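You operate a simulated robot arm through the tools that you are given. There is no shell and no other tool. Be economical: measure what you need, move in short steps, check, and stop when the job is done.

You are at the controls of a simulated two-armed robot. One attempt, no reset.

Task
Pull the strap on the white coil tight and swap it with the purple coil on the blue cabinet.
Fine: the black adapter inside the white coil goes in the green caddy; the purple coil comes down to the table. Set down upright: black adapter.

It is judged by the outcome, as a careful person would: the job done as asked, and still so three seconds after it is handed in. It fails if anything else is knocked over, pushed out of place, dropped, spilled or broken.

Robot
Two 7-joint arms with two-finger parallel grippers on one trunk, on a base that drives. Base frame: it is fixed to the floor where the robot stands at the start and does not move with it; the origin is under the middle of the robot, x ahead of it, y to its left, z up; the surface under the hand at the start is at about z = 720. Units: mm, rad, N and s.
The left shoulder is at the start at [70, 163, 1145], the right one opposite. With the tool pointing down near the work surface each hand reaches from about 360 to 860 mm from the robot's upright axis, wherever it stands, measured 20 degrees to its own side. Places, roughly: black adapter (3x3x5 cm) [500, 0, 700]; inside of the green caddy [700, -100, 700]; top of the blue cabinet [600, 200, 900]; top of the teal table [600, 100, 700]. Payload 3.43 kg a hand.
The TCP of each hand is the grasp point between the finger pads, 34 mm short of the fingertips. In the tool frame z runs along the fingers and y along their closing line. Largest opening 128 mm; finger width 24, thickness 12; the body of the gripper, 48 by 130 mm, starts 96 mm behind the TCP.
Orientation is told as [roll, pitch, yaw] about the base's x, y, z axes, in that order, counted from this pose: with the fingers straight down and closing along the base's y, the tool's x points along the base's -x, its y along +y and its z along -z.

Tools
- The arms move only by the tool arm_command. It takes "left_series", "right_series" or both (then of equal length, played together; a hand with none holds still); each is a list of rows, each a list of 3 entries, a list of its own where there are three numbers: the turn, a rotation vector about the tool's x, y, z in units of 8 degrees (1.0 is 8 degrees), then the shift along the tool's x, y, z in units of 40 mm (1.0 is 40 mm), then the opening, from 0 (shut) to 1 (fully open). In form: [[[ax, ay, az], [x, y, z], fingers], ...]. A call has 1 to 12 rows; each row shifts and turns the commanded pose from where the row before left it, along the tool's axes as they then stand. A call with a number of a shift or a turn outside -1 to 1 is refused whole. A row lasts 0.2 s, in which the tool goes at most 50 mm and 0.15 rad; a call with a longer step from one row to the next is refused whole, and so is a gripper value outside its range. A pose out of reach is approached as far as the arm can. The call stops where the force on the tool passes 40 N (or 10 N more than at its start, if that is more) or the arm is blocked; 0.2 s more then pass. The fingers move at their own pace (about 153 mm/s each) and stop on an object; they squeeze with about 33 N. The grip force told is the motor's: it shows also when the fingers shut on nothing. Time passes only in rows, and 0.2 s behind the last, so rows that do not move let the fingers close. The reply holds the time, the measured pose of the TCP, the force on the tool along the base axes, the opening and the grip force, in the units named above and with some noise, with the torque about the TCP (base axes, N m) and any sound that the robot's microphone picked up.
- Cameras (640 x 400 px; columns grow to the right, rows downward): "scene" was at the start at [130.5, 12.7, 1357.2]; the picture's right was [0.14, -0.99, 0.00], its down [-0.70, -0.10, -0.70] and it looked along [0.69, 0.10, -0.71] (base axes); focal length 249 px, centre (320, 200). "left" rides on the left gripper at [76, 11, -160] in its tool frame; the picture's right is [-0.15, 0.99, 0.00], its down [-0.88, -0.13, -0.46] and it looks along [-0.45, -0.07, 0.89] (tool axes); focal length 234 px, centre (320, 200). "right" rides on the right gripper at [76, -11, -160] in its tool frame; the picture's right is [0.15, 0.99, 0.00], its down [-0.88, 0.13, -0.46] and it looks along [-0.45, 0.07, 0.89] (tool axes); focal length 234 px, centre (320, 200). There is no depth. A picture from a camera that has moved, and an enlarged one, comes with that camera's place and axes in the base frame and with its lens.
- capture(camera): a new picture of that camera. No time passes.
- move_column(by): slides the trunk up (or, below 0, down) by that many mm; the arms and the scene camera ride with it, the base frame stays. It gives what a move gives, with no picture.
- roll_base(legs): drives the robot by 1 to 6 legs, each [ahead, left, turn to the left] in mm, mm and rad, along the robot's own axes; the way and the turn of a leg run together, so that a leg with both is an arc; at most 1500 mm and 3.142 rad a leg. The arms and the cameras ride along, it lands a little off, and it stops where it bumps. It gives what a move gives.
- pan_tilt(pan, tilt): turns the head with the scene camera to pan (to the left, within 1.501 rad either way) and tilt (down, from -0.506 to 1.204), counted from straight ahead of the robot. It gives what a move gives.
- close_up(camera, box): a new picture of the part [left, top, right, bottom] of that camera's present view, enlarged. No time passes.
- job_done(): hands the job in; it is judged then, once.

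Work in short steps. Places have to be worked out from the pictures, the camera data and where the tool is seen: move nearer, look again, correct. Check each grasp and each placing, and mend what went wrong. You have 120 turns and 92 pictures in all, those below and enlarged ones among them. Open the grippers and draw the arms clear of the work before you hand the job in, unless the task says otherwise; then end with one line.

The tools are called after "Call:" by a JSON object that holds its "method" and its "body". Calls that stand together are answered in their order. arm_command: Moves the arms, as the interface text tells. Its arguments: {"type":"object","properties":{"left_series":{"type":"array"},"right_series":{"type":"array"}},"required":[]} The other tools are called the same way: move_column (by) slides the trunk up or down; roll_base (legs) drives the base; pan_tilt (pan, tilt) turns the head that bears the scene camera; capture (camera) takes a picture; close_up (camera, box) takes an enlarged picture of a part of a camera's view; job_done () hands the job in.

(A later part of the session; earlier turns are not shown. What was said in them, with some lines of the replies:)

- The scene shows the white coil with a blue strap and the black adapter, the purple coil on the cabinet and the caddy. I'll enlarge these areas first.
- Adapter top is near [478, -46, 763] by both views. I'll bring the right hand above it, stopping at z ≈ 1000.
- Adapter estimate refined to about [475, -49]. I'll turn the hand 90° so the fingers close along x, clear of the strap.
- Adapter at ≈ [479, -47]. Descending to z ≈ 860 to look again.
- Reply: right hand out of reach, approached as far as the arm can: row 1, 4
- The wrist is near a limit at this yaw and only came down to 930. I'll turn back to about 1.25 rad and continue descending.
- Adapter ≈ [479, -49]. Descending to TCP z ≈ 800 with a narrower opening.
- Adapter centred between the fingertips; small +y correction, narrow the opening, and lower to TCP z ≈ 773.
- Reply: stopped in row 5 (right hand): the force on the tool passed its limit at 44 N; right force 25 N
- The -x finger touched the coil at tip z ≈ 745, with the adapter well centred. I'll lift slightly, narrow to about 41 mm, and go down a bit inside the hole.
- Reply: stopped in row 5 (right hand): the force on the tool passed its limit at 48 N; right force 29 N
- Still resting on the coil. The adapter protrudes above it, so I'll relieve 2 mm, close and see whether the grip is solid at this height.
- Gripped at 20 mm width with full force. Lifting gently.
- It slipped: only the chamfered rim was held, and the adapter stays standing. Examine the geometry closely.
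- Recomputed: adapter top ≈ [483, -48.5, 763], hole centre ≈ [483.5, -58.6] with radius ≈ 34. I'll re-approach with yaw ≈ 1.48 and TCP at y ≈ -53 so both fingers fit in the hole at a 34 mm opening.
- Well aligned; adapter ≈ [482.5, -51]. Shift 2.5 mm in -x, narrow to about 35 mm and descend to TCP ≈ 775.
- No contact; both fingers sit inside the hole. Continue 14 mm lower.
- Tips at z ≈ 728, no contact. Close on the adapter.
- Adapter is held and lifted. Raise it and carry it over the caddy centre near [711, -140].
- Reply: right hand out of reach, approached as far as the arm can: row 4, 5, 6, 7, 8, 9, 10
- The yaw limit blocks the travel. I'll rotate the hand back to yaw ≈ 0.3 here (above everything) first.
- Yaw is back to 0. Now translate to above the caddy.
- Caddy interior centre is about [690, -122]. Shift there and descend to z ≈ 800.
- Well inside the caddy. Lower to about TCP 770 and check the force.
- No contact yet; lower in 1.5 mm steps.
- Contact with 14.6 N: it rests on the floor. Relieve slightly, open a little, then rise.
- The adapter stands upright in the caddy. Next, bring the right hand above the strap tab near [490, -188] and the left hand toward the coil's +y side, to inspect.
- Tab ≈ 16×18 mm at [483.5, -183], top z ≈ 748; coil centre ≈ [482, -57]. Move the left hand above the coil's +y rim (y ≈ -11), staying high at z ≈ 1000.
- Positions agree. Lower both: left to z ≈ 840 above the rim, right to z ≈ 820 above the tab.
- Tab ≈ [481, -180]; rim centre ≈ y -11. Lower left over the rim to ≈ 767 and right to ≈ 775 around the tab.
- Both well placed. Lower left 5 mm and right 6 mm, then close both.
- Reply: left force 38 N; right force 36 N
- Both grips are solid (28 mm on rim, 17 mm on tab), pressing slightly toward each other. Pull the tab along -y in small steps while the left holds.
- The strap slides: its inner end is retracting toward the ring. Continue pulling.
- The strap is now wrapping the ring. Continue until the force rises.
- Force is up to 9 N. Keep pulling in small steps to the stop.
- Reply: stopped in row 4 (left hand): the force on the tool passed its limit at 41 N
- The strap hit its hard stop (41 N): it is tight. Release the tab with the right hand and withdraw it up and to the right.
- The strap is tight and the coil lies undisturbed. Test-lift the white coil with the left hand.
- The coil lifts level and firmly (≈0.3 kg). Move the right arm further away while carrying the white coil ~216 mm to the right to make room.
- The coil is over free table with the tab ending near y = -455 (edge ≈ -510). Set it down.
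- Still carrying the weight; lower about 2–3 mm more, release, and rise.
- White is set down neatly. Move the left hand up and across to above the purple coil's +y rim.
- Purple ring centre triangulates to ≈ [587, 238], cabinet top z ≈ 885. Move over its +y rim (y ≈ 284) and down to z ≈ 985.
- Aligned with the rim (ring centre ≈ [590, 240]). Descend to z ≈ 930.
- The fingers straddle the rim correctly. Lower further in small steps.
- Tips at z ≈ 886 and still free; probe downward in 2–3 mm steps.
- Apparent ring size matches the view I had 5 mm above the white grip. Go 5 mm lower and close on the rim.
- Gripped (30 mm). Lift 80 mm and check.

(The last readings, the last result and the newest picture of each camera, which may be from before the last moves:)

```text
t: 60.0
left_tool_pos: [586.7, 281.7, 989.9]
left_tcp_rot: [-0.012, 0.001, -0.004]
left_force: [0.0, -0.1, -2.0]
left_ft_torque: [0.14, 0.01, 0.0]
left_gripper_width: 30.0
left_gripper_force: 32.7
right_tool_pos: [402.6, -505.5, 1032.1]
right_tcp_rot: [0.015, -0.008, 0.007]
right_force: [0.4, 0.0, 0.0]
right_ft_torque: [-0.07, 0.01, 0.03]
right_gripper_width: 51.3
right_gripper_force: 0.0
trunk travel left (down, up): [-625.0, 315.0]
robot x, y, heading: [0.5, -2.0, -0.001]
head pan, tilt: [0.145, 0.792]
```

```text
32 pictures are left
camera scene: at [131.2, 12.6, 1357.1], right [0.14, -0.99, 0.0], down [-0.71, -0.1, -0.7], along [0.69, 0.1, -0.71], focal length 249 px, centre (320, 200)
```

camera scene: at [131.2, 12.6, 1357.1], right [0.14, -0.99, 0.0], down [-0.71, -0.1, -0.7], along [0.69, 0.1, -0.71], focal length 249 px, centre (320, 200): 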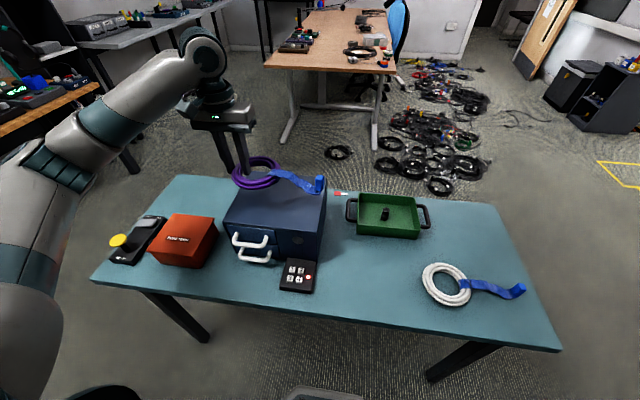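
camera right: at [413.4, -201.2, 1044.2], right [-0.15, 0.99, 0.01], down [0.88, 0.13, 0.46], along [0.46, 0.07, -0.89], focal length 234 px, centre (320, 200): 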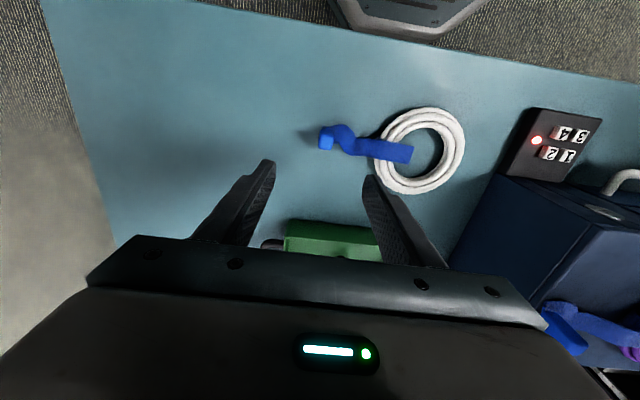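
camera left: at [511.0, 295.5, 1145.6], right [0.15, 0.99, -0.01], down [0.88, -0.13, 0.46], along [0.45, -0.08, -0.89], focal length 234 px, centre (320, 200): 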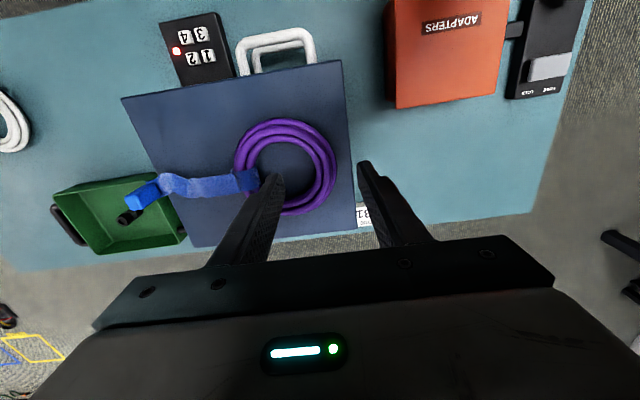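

Purple coil hangs level. Carry it to above the vacated spot, TCP [470, 12].

Call:
{"method": "arm_command", "body": {"left_series": [[[0, 0, 0], [0.3, -0.5, 0], 0], [[0, 0, 0], [0.4, -0.85, 0], 0], [[0, 0, 0], [0.4, -0.85, 0], 0], [[0, 0, 0], [0.4, -0.85, 0], 0], [[0, 0, 0], [0.4, -0.85, 0], 0], [[0, 0, 0], [0.4, -0.85, 0], 0], [[0, 0, 0], [0.3, -0.85, 0], 0], [[0, 0, 0], [0.25, -0.85, 0], 0], [[0, 0, 0], [0.08, -0.35, 0.3], 0], [[0, 0, 0], [0, 0, 0.8], 0], [[0, 0, 0], [0, 0, 0.8], 0], [[0, 0, 0], [0, 0, 0.6], 0]]}}

Call:
{"method": "capture", "body": {"camera": "scene"}}

Call:
{"method": "capture", "body": {"camera": "left"}}

```text
t: 62.6
left_tool_pos: [467.1, 8.9, 893.0]
left_tcp_rot: [-0.014, -0.001, -0.006]
left_force: [0.5, 0.1, -2.3]
left_ft_torque: [0.12, -0.02, 0.01]
left_gripper_width: 29.9
left_gripper_force: 32.7
right_tool_pos: [403.3, -505.4, 1031.6]
right_tcp_rot: [0.015, -0.009, 0.008]
right_force: [0.4, 0.3, 0.1]
right_ft_torque: [0.03, -0.02, 0.0]
right_gripper_width: 51.5
right_gripper_force: 0.0
trunk travel left (down, up): [-625.0, 315.0]
robot x, y, heading: [0.7, -2.6, -0.003]
head pan, tilt: [0.145, 0.792]
```

```text
31 pictures are left
camera scene: at [130.9, 12.4, 1357.2], right [0.14, -0.99, 0.0], down [-0.7, -0.1, -0.7], along [0.69, 0.1, -0.71], focal length 249 px, centre (320, 200)
```

scene: 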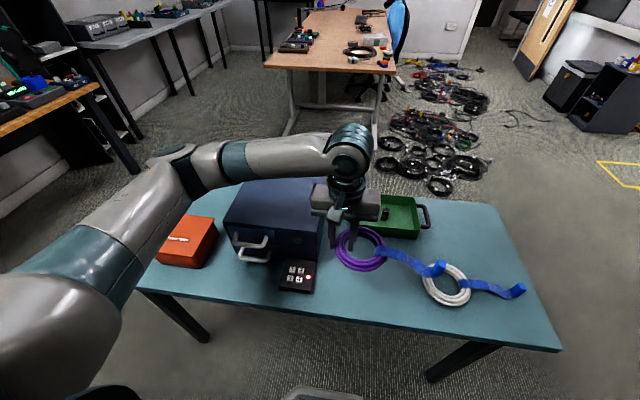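

```text
30 pictures are left
camera left: at [392.5, 23.6, 1053.2], right [0.15, 0.99, -0.01], down [0.88, -0.13, 0.46], along [0.45, -0.08, -0.89], focal length 234 px, centre (320, 200)
```

left: 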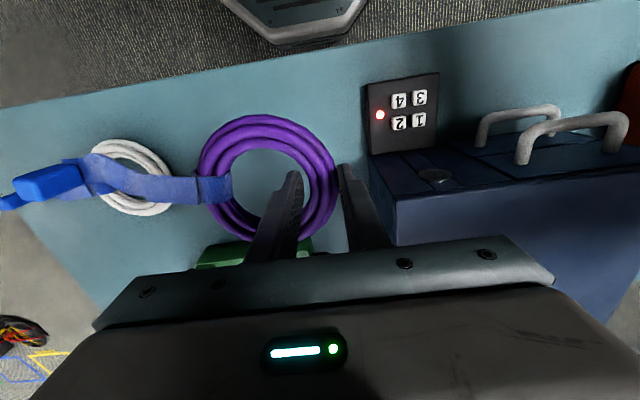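

The tab clears the white ring by ~15 mm; I'll add 8 mm in +y and lower to z ≈ 772.

Call:
{"method": "arm_command", "body": {"left_series": [[[0, 0, 0], [0, 0.2, 0.6], 0], [[0, 0, 0], [0, 0, 0.8], 0], [[0, 0, 0], [0, 0, 0.8], 0], [[0, 0, 0], [0, 0, 0.55], 0], [[0, 0, 0], [0, 0, 0.27], 0], [[0, 0, 0], [0, 0, 0], 0]]}}

Call:
{"method": "close_up", "body": {"camera": "scene", "box": [310, 200, 550, 320]}}

```text
t: 64.0
left_tool_pos: [469.2, 17.2, 771.2]
left_tcp_rot: [-0.013, -0.001, -0.006]
left_force: [0.3, 0.6, -2.3]
left_ft_torque: [0.12, 0.04, 0.02]
left_gripper_width: 30.0
left_gripper_force: 33.1
right_tool_pos: [402.2, -504.9, 1032.7]
right_tcp_rot: [0.014, -0.011, 0.009]
right_force: [0.3, 0.1, -0.5]
right_ft_torque: [0.02, 0.01, -0.01]
right_gripper_width: 51.1
right_gripper_force: 0.1
trunk travel left (down, up): [-625.0, 315.0]
robot x, y, heading: [-1.9, 1.7, 0.0]
head pan, tilt: [0.145, 0.792]
```

```text
2.67 times, centred on (430, 260) of scene
camera zoom: at [130.6, 12.1, 1357.2], right [0.14, -0.99, 0.0], down [-0.7, -0.1, -0.7], along [0.69, 0.1, -0.71], focal length 663 px, centre (27, 40)
```

zoom: 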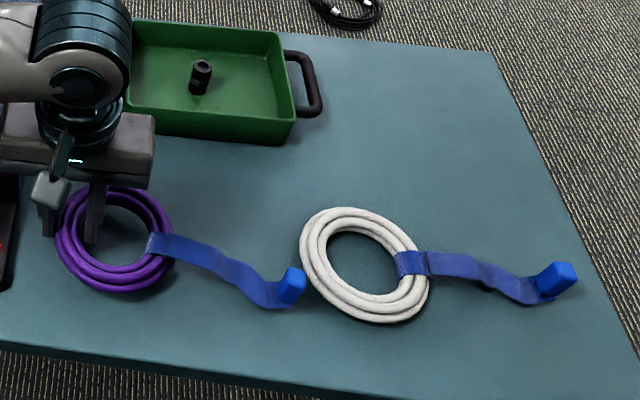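

The tab ends close to the white ring; shift 8 mm further +y, then lower in small steps.

Call:
{"method": "arm_command", "body": {"left_series": [[[0, 0, 0], [0, 0.2, 0], 0], [[0, 0, 0], [0, 0, 0.08], 0], [[0, 0, 0], [0, 0, 0.07], 0], [[0, 0, 0], [0, 0, 0.04], 0], [[0, 0, 0], [0, 0, 0], 0]]}}

```text
t: 65.2
left_tool_pos: [468.1, 24.2, 765.2]
left_tcp_rot: [-0.013, 0.0, -0.006]
left_force: [0.0, -0.4, -2.3]
left_ft_torque: [0.11, 0.03, -0.03]
left_gripper_width: 29.9
left_gripper_force: 32.6
right_tool_pos: [402.7, -505.1, 1031.5]
right_tcp_rot: [0.016, -0.01, 0.009]
right_force: [0.2, -0.1, -0.1]
right_ft_torque: [0.03, 0.03, -0.02]
right_gripper_width: 51.2
right_gripper_force: 0.0
trunk travel left (down, up): [-625.0, 315.0]
robot x, y, heading: [1.2, -0.8, -0.0]
head pan, tilt: [0.145, 0.792]
```

Call:
{"method": "arm_command", "body": {"left_series": [[[0, 0, 0], [0, 0, 0.05], 0], [[0, 0, 0], [0, 0, 0.05], 0], [[0, 0, 0], [0, 0, 0], 0]]}}

```text
t: 66.0
left_tool_pos: [468.8, 24.5, 760.9]
left_tcp_rot: [-0.011, 0.0, -0.005]
left_force: [0.0, 0.8, -3.0]
left_ft_torque: [0.09, 0.04, 0.06]
left_gripper_width: 30.2
left_gripper_force: 32.9
right_tool_pos: [403.4, -506.7, 1031.7]
right_tcp_rot: [0.015, -0.011, 0.006]
right_force: [-0.3, -0.1, 0.0]
right_ft_torque: [-0.01, 0.01, 0.03]
right_gripper_width: 51.1
right_gripper_force: 0.0
trunk travel left (down, up): [-625.0, 315.0]
robot x, y, heading: [-0.4, -1.2, -0.002]
head pan, tilt: [0.145, 0.792]
```

Still carrying the full weight; continue in 2 mm steps.

Call:
{"method": "arm_command", "body": {"left_series": [[[0, 0, 0], [0, 0, 0.05], 0], [[0, 0, 0], [0, 0, 0.05], 0], [[0, 0, 0], [0, 0, 0], 0]]}}

Call:
{"method": "close_up", "body": {"camera": "scene", "box": [310, 220, 470, 300]}}

```text
t: 66.8
left_tool_pos: [468.5, 23.8, 757.7]
left_tcp_rot: [-0.011, -0.004, -0.007]
left_force: [0.3, 4.8, 17.0]
left_ft_torque: [0.05, 0.51, -0.23]
left_gripper_width: 30.2
left_gripper_force: 33.1
right_tool_pos: [401.8, -505.3, 1033.3]
right_tcp_rot: [0.015, -0.01, 0.007]
right_force: [0.2, -1.2, -0.5]
right_ft_torque: [0.02, 0.04, 0.04]
right_gripper_width: 51.1
right_gripper_force: 0.0
trunk travel left (down, up): [-625.0, 315.0]
robot x, y, heading: [0.9, 0.8, -0.004]
head pan, tilt: [0.145, 0.792]
```

```text
4.00 times, centred on (390, 260) of scene
camera zoom: at [129.2, 12.6, 1357.6], right [0.14, -0.99, 0.0], down [-0.7, -0.1, -0.7], along [0.7, 0.1, -0.71], focal length 994 px, centre (40, -40)
```

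zoom: 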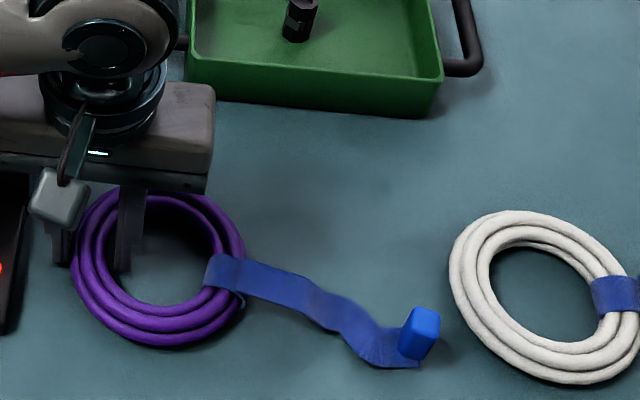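

Landed (17 N at z ≈ 758), clear of the white coil and keypad. Release with a limited opening and rise.

Call:
{"method": "arm_command", "body": {"left_series": [[[0, 0, 0], [0, 0, -0.03], 0], [[0, 0, 0], [0, 0, 0], 0.3], [[0, 0, 0], [0, 0, 0], 0.36], [[0, 0, 0], [0, 0, 0], 0.36], [[0, 0, 0], [0, 0, -0.5], 0.36], [[0, 0, 0], [0, 0, -0.9], 0.36], [[0, 0, 0], [0, 0, -1], 0.36], [[0, 0, 0], [0, 0, -1], 0.36], [[0, 0, 0], [0, 0, -1], 0.36], [[0, 0, 0], [0, 0, 0], 0.36]]}}

Call:
{"method": "capture", "body": {"camera": "left"}}

```text
t: 69.0
left_tool_pos: [469.2, 25.3, 933.1]
left_tcp_rot: [-0.012, 0.001, -0.006]
left_force: [-0.9, 0.1, -0.3]
left_ft_torque: [0.0, 0.02, 0.0]
left_gripper_width: 46.0
left_gripper_force: 0.2
right_tool_pos: [402.3, -506.4, 1031.3]
right_tcp_rot: [0.016, -0.011, 0.006]
right_force: [0.5, -0.1, 0.4]
right_ft_torque: [-0.03, 0.06, 0.03]
right_gripper_width: 51.1
right_gripper_force: 0.0
trunk travel left (down, up): [-625.0, 315.0]
robot x, y, heading: [5.0, -1.3, -0.007]
head pan, tilt: [0.145, 0.792]
```

```text
27 pictures are left
camera left: at [393.5, 39.5, 1094.3], right [0.15, 0.99, -0.01], down [0.88, -0.13, 0.46], along [0.45, -0.08, -0.89], focal length 234 px, centre (320, 200)
```

left: 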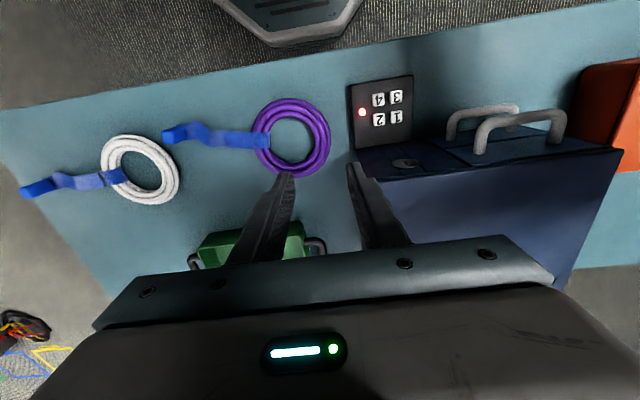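

Purple is down fine. Return to the white coil: TCP to [480, -230, 880].

Call:
{"method": "arm_command", "body": {"left_series": [[[0, 0, 0], [-0.04, -0.9, 0], 0.44], [[0, 0, 0], [-0.04, -0.9, 0], 0.44], [[0, 0, 0], [-0.04, -0.9, 0], 0.44], [[0, 0, 0], [-0.04, -0.9, 0], 0.44], [[0, 0, 0], [-0.04, -0.9, 0], 0.44], [[0, 0, 0], [-0.04, -0.9, 0], 0.44], [[0, 0, 0], [-0.04, -0.9, 0.3], 0.44], [[0, 0, 0], [0, -0.1, 0.9], 0.44], [[0, 0, 0], [0, 0, 0], 0.44]]}}

Call:
{"method": "capture", "body": {"camera": "left"}}

```text
t: 71.0
left_tool_pos: [478.8, -230.5, 888.0]
left_tcp_rot: [-0.013, 0.0, -0.004]
left_force: [0.1, -1.0, -0.3]
left_ft_torque: [-0.01, -0.04, -0.01]
left_gripper_width: 56.3
left_gripper_force: 0.1
right_tool_pos: [401.0, -505.6, 1031.2]
right_tcp_rot: [0.016, -0.011, 0.008]
right_force: [0.8, -1.2, -0.7]
right_ft_torque: [-0.01, -0.01, 0.0]
right_gripper_width: 50.9
right_gripper_force: 0.0
trunk travel left (down, up): [-625.0, 315.0]
robot x, y, heading: [4.1, -0.1, -0.003]
head pan, tilt: [0.145, 0.792]
```

```text
26 pictures are left
camera left: at [402.4, -217.0, 1048.6], right [0.15, 0.99, -0.01], down [0.88, -0.13, 0.46], along [0.45, -0.08, -0.89], focal length 234 px, centre (320, 200)
```

left: 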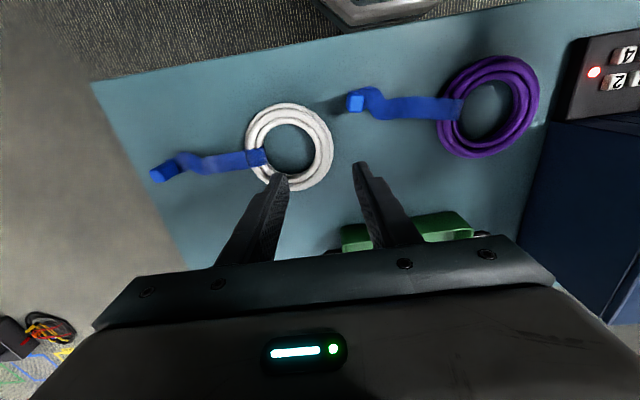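

White ring is where I released it (centre ≈ [478, -274]). Descend at the same pose to z ≈ 761 and close.

Call:
{"method": "arm_command", "body": {"left_series": [[[0, 0, 0], [0, 0, 0.8], 0.46], [[0, 0, 0], [0, 0, 0.8], 0.46], [[0, 0, 0], [0, 0, 0.8], 0.46], [[0, 0, 0], [0, 0, 0.5], 0.46], [[0, 0, 0], [0, 0, 0.27], 0.46], [[0, 0, 0], [0, 0, 0], 0.46], [[0, 0, 0], [0, 0, 0], 0.3], [[0, 0, 0], [0, 0, 0], 0.15], [[0, 0, 0], [0, 0, 0], 0], [[0, 0, 0], [0, 0, 0], 0]]}}

Call:
{"method": "close_up", "body": {"camera": "left", "box": [120, 60, 440, 260]}}

```text
t: 73.2
left_tool_pos: [478.1, -231.4, 761.2]
left_tcp_rot: [-0.013, -0.001, -0.005]
left_force: [-0.9, -1.3, -0.8]
left_ft_torque: [0.11, -0.03, -0.01]
left_gripper_width: 25.8
left_gripper_force: 32.8
right_tool_pos: [402.0, -506.2, 1031.7]
right_tcp_rot: [0.015, -0.009, 0.008]
right_force: [0.1, 0.2, -0.3]
right_ft_torque: [0.0, 0.01, -0.01]
right_gripper_width: 51.2
right_gripper_force: 0.1
trunk travel left (down, up): [-625.0, 315.0]
robot x, y, heading: [-0.3, -6.0, -0.0]
head pan, tilt: [0.145, 0.792]
```

```text
2.00 times, centred on (280, 160) of left
camera zoom: at [403.1, -218.7, 922.2], right [0.15, 0.99, -0.01], down [0.88, -0.13, 0.46], along [0.45, -0.08, -0.89], focal length 468 px, centre (400, 280)
```

zoom: 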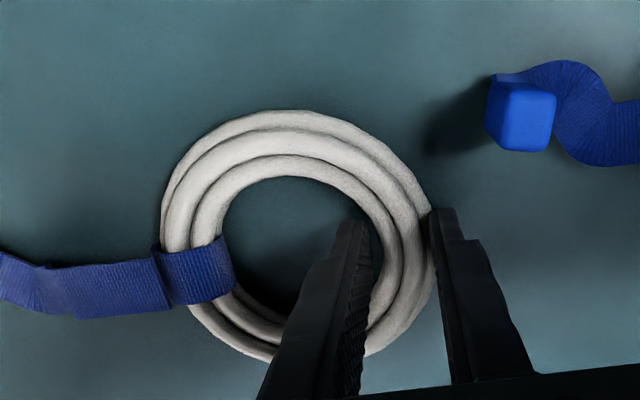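

Gripped firmly (25.8 mm). Lift the white coil to z ≈ 1010.

Call:
{"method": "arm_command", "body": {"left_series": [[[0, 0, 0], [0, 0, -0.2], 0], [[0, 0, 0], [0, 0, -0.5], 0], [[0, 0, 0], [0, 0, -0.9], 0], [[0, 0, 0], [0, 0, -0.95], 0], [[0, 0, 0], [0, 0, -0.95], 0], [[0, 0, 0], [0, 0, -0.95], 0], [[0, 0, 0], [0, 0, -0.95], 0], [[0, 0, 0], [0, 0, -0.8], 0], [[0, 0, 0], [0, 0, 0], 0]]}}

Call:
{"method": "capture", "body": {"camera": "scene"}}

```text
t: 75.2
left_tool_pos: [478.1, -229.0, 1009.9]
left_tcp_rot: [-0.013, 0.002, -0.005]
left_force: [0.3, -0.2, -2.9]
left_ft_torque: [0.13, -0.01, -0.02]
left_gripper_width: 25.7
left_gripper_force: 33.5
right_tool_pos: [402.3, -505.3, 1031.3]
right_tcp_rot: [0.014, -0.009, 0.009]
right_force: [0.1, 0.6, 0.1]
right_ft_torque: [0.01, -0.02, 0.0]
right_gripper_width: 51.3
right_gripper_force: 0.0
trunk travel left (down, up): [-625.0, 315.0]
robot x, y, heading: [-2.5, -1.1, 0.001]
head pan, tilt: [0.145, 0.792]
```

```text
24 pictures are left
camera scene: at [131.0, 11.8, 1357.2], right [0.14, -0.99, 0.0], down [-0.7, -0.1, -0.7], along [0.69, 0.1, -0.71], focal length 249 px, centre (320, 200)
```

scene: 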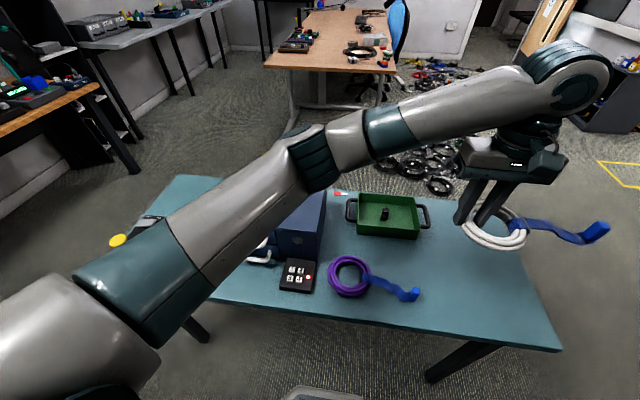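

Coil held level. Carry it left toward the cabinet.

Call:
{"method": "arm_command", "body": {"left_series": [[[0, 0, 0], [-0.06, 0.5, 0], 0], [[0, 0, 0], [-0.12, 0.95, 0], 0], [[0, 0, 0], [-0.12, 0.95, 0], 0], [[0, 0, 0], [-0.12, 0.95, 0], 0], [[0, 0, 0], [-0.12, 0.95, 0], 0], [[0, 0, 0], [-0.12, 0.95, 0], 0], [[0, 0, 0], [-0.12, 0.95, 0], 0], [[0, 0, 0], [-0.12, 0.95, 0], 0], [[0, 0, 0], [-0.12, 0.95, 0], 0], [[0, 0, 0], [-0.12, 0.95, 0], 0], [[0, 0, 0], [-0.12, 0.95, 0], 0], [[0, 0, 0], [0, 0.5, 0], 0]]}}

```text
t: 77.8
left_tool_pos: [531.0, 191.1, 1005.1]
left_tcp_rot: [-0.014, 0.002, -0.003]
left_force: [0.6, 0.6, -2.1]
left_ft_torque: [0.12, -0.01, 0.01]
left_gripper_width: 25.7
left_gripper_force: 33.1
right_tool_pos: [402.1, -505.5, 1032.4]
right_tcp_rot: [0.017, -0.009, 0.008]
right_force: [-0.8, -0.8, 0.3]
right_ft_torque: [0.02, -0.02, 0.0]
right_gripper_width: 51.2
right_gripper_force: 0.1
trunk travel left (down, up): [-625.0, 315.0]
robot x, y, heading: [-1.5, 2.1, -0.002]
head pan, tilt: [0.145, 0.792]
```

Finish the translation and yaw +28° so the tail runs diagonally over the top.

Call:
{"method": "arm_command", "body": {"left_series": [[[0, 0, 0], [-0.1, 0.8, 0], 0], [[0, 0, 0], [-0.1, 0.8, 0], 0], [[0, 0, 0], [0, 0.77, 0], 0], [[0, 0, -0.7], [0, 0, 0], 0], [[0, 0, -0.7], [0, 0, 0], 0], [[0, 0, -0.7], [0, 0, 0], 0], [[0, 0, -0.7], [0, 0, 0], 0], [[0, 0, -0.7], [0, 0, 0], 0], [[0, 0, 0], [0, 0, 0.6], 0], [[0, 0, 0], [0, 0, 0.5], 0], [[0, 0, 0], [0, 0, 0], 0]]}}

Call:
{"method": "close_up", "body": {"camera": "scene", "box": [180, 120, 360, 270]}}

Call:
{"method": "capture", "body": {"camera": "left"}}

```text
t: 80.2
left_tool_pos: [539.2, 285.0, 960.4]
left_tcp_rot: [-0.011, 0.005, 0.482]
left_force: [-0.4, 0.2, -2.3]
left_ft_torque: [0.1, 0.04, -0.02]
left_gripper_width: 25.5
left_gripper_force: 33.2
right_tool_pos: [402.6, -505.5, 1030.8]
right_tcp_rot: [0.015, -0.011, 0.008]
right_force: [0.1, -0.2, 0.3]
right_ft_torque: [-0.03, 0.02, -0.02]
right_gripper_width: 51.2
right_gripper_force: 0.1
trunk travel left (down, up): [-625.0, 315.0]
robot x, y, heading: [0.4, -1.1, -0.003]
head pan, tilt: [0.145, 0.792]
```

```text
2.67 times, centred on (270, 195) of scene
camera zoom: at [130.6, 12.1, 1357.2], right [0.14, -0.99, 0.0], down [-0.7, -0.1, -0.7], along [0.69, 0.1, -0.71], focal length 663 px, centre (453, 213)
```

zoom: 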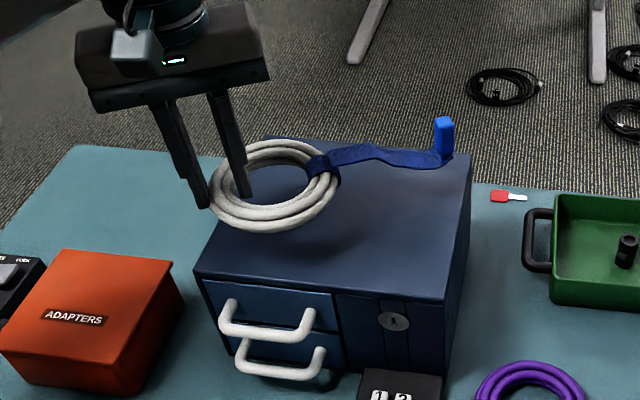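

```text
22 pictures are left
camera left: at [467.8, 261.9, 1120.7], right [-0.33, 0.94, -0.01], down [0.84, 0.3, 0.45], along [0.43, 0.14, -0.89], focal length 234 px, centre (320, 200)
```

left: 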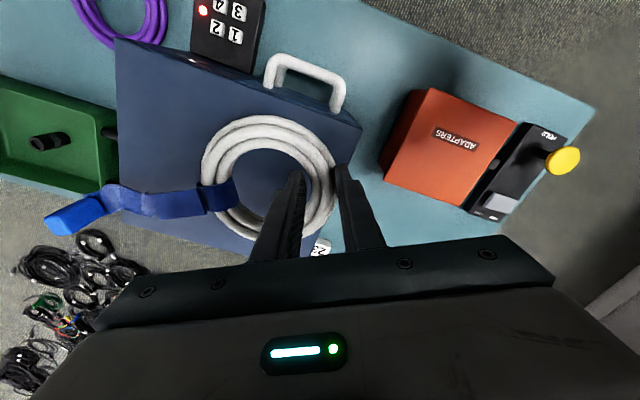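

Ring ≈ [560, 244] and tab ≈ [640, 95] both lie over the cabinet top. Lower to z ≈ 917, then probe.

Call:
{"method": "arm_command", "body": {"left_series": [[[0, 0, 0], [0, 0, 0.5], 0], [[0, 0, 0], [0, 0, 0.4], 0], [[0, 0, 0], [0, 0, 0.18], 0], [[0, 0, 0], [0, 0, 0.08], 0], [[0, 0, 0], [0, 0, 0], 0]]}}

```text
t: 81.5
left_tool_pos: [540.2, 284.7, 915.1]
left_tcp_rot: [-0.011, 0.005, 0.483]
left_force: [0.9, 0.2, -2.5]
left_ft_torque: [0.12, 0.1, 0.03]
left_gripper_width: 25.7
left_gripper_force: 32.9
right_tool_pos: [401.5, -505.9, 1032.7]
right_tcp_rot: [0.015, -0.011, 0.007]
right_force: [0.2, -0.2, -0.3]
right_ft_torque: [0.01, 0.01, 0.0]
right_gripper_width: 51.2
right_gripper_force: 0.0
trunk travel left (down, up): [-625.0, 315.0]
robot x, y, heading: [-0.0, -0.6, 0.002]
head pan, tilt: [0.145, 0.792]
```

Call:
{"method": "arm_command", "body": {"left_series": [[[0, 0, 0], [0, 0, 0.05], 0], [[0, 0, 0], [0, 0, 0.05], 0], [[0, 0, 0], [0, 0, 0], 0]]}}

Call:
{"method": "close_up", "body": {"camera": "scene", "box": [200, 140, 340, 240]}}

```text
t: 82.2
left_tool_pos: [539.4, 283.1, 911.2]
left_tcp_rot: [-0.013, 0.004, 0.487]
left_force: [2.9, 2.8, 14.5]
left_ft_torque: [0.15, -0.15, -0.07]
left_gripper_width: 25.8
left_gripper_force: 33.6
right_tool_pos: [401.2, -505.8, 1032.3]
right_tcp_rot: [0.015, -0.01, 0.006]
right_force: [0.4, -0.7, 0.2]
right_ft_torque: [0.01, 0.03, -0.02]
right_gripper_width: 51.3
right_gripper_force: 0.0
trunk travel left (down, up): [-625.0, 315.0]
robot x, y, heading: [-2.0, -1.2, -0.003]
head pan, tilt: [0.145, 0.792]
```

```text
4.00 times, centred on (270, 190) of scene
camera zoom: at [129.4, 11.9, 1357.6], right [0.14, -0.99, 0.0], down [-0.7, -0.1, -0.7], along [0.7, 0.1, -0.71], focal length 994 px, centre (520, 240)
```

zoom: 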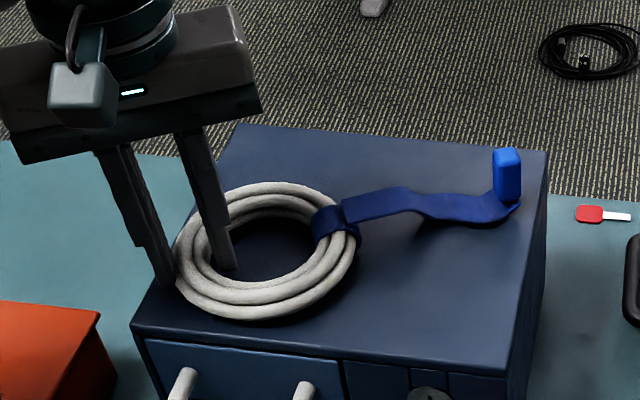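

The coil rests fully on the cabinet top (14.5 N). Release and rise straight up.

Call:
{"method": "arm_command", "body": {"left_series": [[[0, 0, 0], [0, 0, -0.03], 0], [[0, 0, 0], [0, 0, 0], 0.2], [[0, 0, 0], [0, 0, 0], 0.35], [[0, 0, 0], [0, 0, 0], 0.42], [[0, 0, 0], [0, 0, -0.4], 0.42], [[0, 0, 0], [0, 0, -0.9], 0.42], [[0, 0, 0], [0, 0, -1], 0.42], [[0, 0, 0], [0, 0, -1], 0.42], [[0, 0, 0], [0, 0, -1], 0.42], [[0, 0, 0], [0, 0, -1], 0.42], [[0, 0, 0], [0, 0, 0], 0.42]]}}

Call:
{"method": "capture", "body": {"camera": "left"}}

Call:
{"method": "capture", "body": {"camera": "scene"}}

```text
t: 84.7
left_tool_pos: [540.2, 288.6, 1121.3]
left_tcp_rot: [-0.009, 0.007, 0.483]
left_force: [0.0, -0.1, 0.2]
left_ft_torque: [0.02, -0.03, 0.01]
left_gripper_width: 53.8
left_gripper_force: 0.1
right_tool_pos: [401.8, -505.8, 1032.7]
right_tcp_rot: [0.014, -0.01, 0.007]
right_force: [0.1, 0.2, 0.2]
right_ft_torque: [0.0, 0.02, -0.03]
right_gripper_width: 51.0
right_gripper_force: 0.1
trunk travel left (down, up): [-625.0, 315.0]
robot x, y, heading: [0.3, 1.2, 0.0]
head pan, tilt: [0.145, 0.792]
```

```text
20 pictures are left
camera left: at [468.1, 263.9, 1283.4], right [-0.33, 0.94, -0.01], down [0.84, 0.3, 0.45], along [0.43, 0.14, -0.89], focal length 234 px, centre (320, 200)
```

left: 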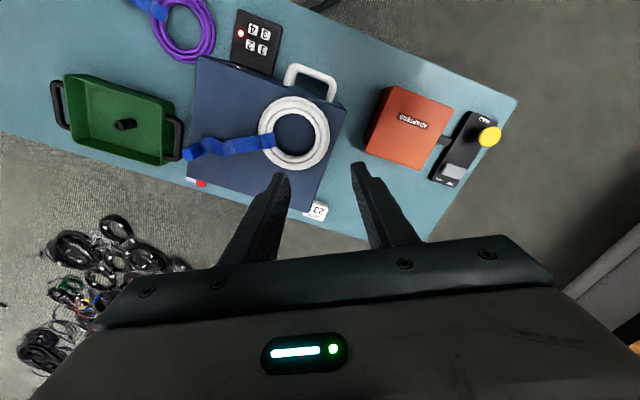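

```text
19 pictures are left
camera scene: at [131.0, 12.7, 1357.2], right [0.14, -0.99, 0.0], down [-0.7, -0.1, -0.7], along [0.69, 0.1, -0.71], focal length 249 px, centre (320, 200)
```

scene: 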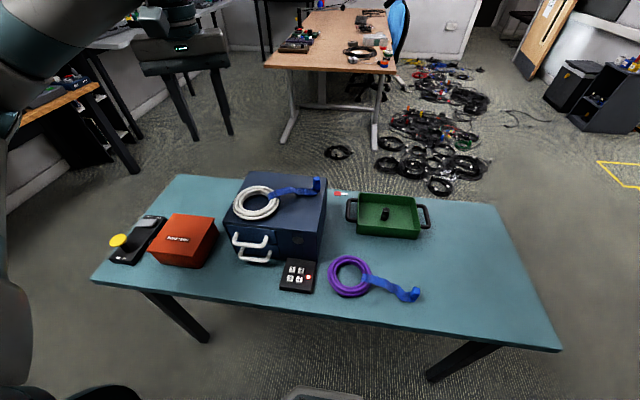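

Everything looks in place; verify with close-ups before handing in.

Call:
{"method": "close_up", "body": {"camera": "scene", "box": [215, 165, 335, 240]}}

Call:
{"method": "close_up", "body": {"camera": "scene", "box": [270, 180, 440, 305]}}

```text
5.33 times, centred on (275, 202) of scene
camera zoom: at [131.0, 12.7, 1357.2], right [0.14, -0.99, 0.0], down [-0.7, -0.1, -0.7], along [0.69, 0.1, -0.71], focal length 1326 px, centre (560, 187)
```

zoom: 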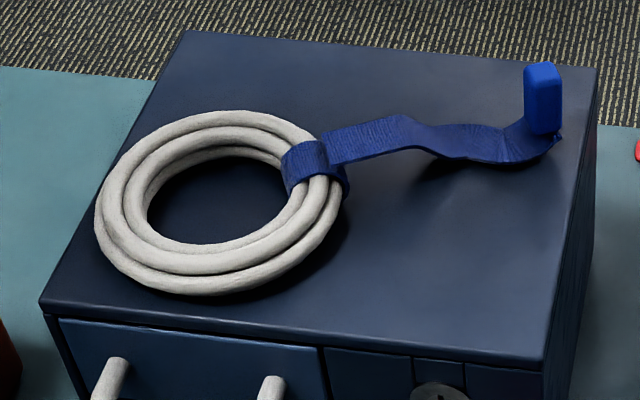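

```text
3.20 times, centred on (355, 242) of scene
camera zoom: at [131.0, 12.7, 1357.2], right [0.14, -0.99, 0.0], down [-0.7, -0.1, -0.7], along [0.69, 0.1, -0.71], focal length 795 px, centre (208, 64)
```

zoom: 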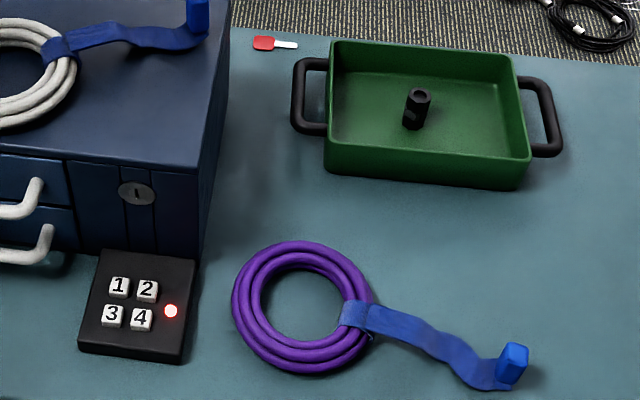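

The strap is tight, the white coil is on the cabinet, the purple coil is on the table, and the adapter stands upright in the caddy. Both grippers are open and clear, so I'm handing in.

Call:
{"method": "job_done", "body": {}}

```text
The job is handed in.
```

The job is handed in: the white coil's strap is pulled tight and the coil sits on the blue cabinet, the purple coil is on the table in the white coil's old spot, and the black adapter stands upright in the green caddy.
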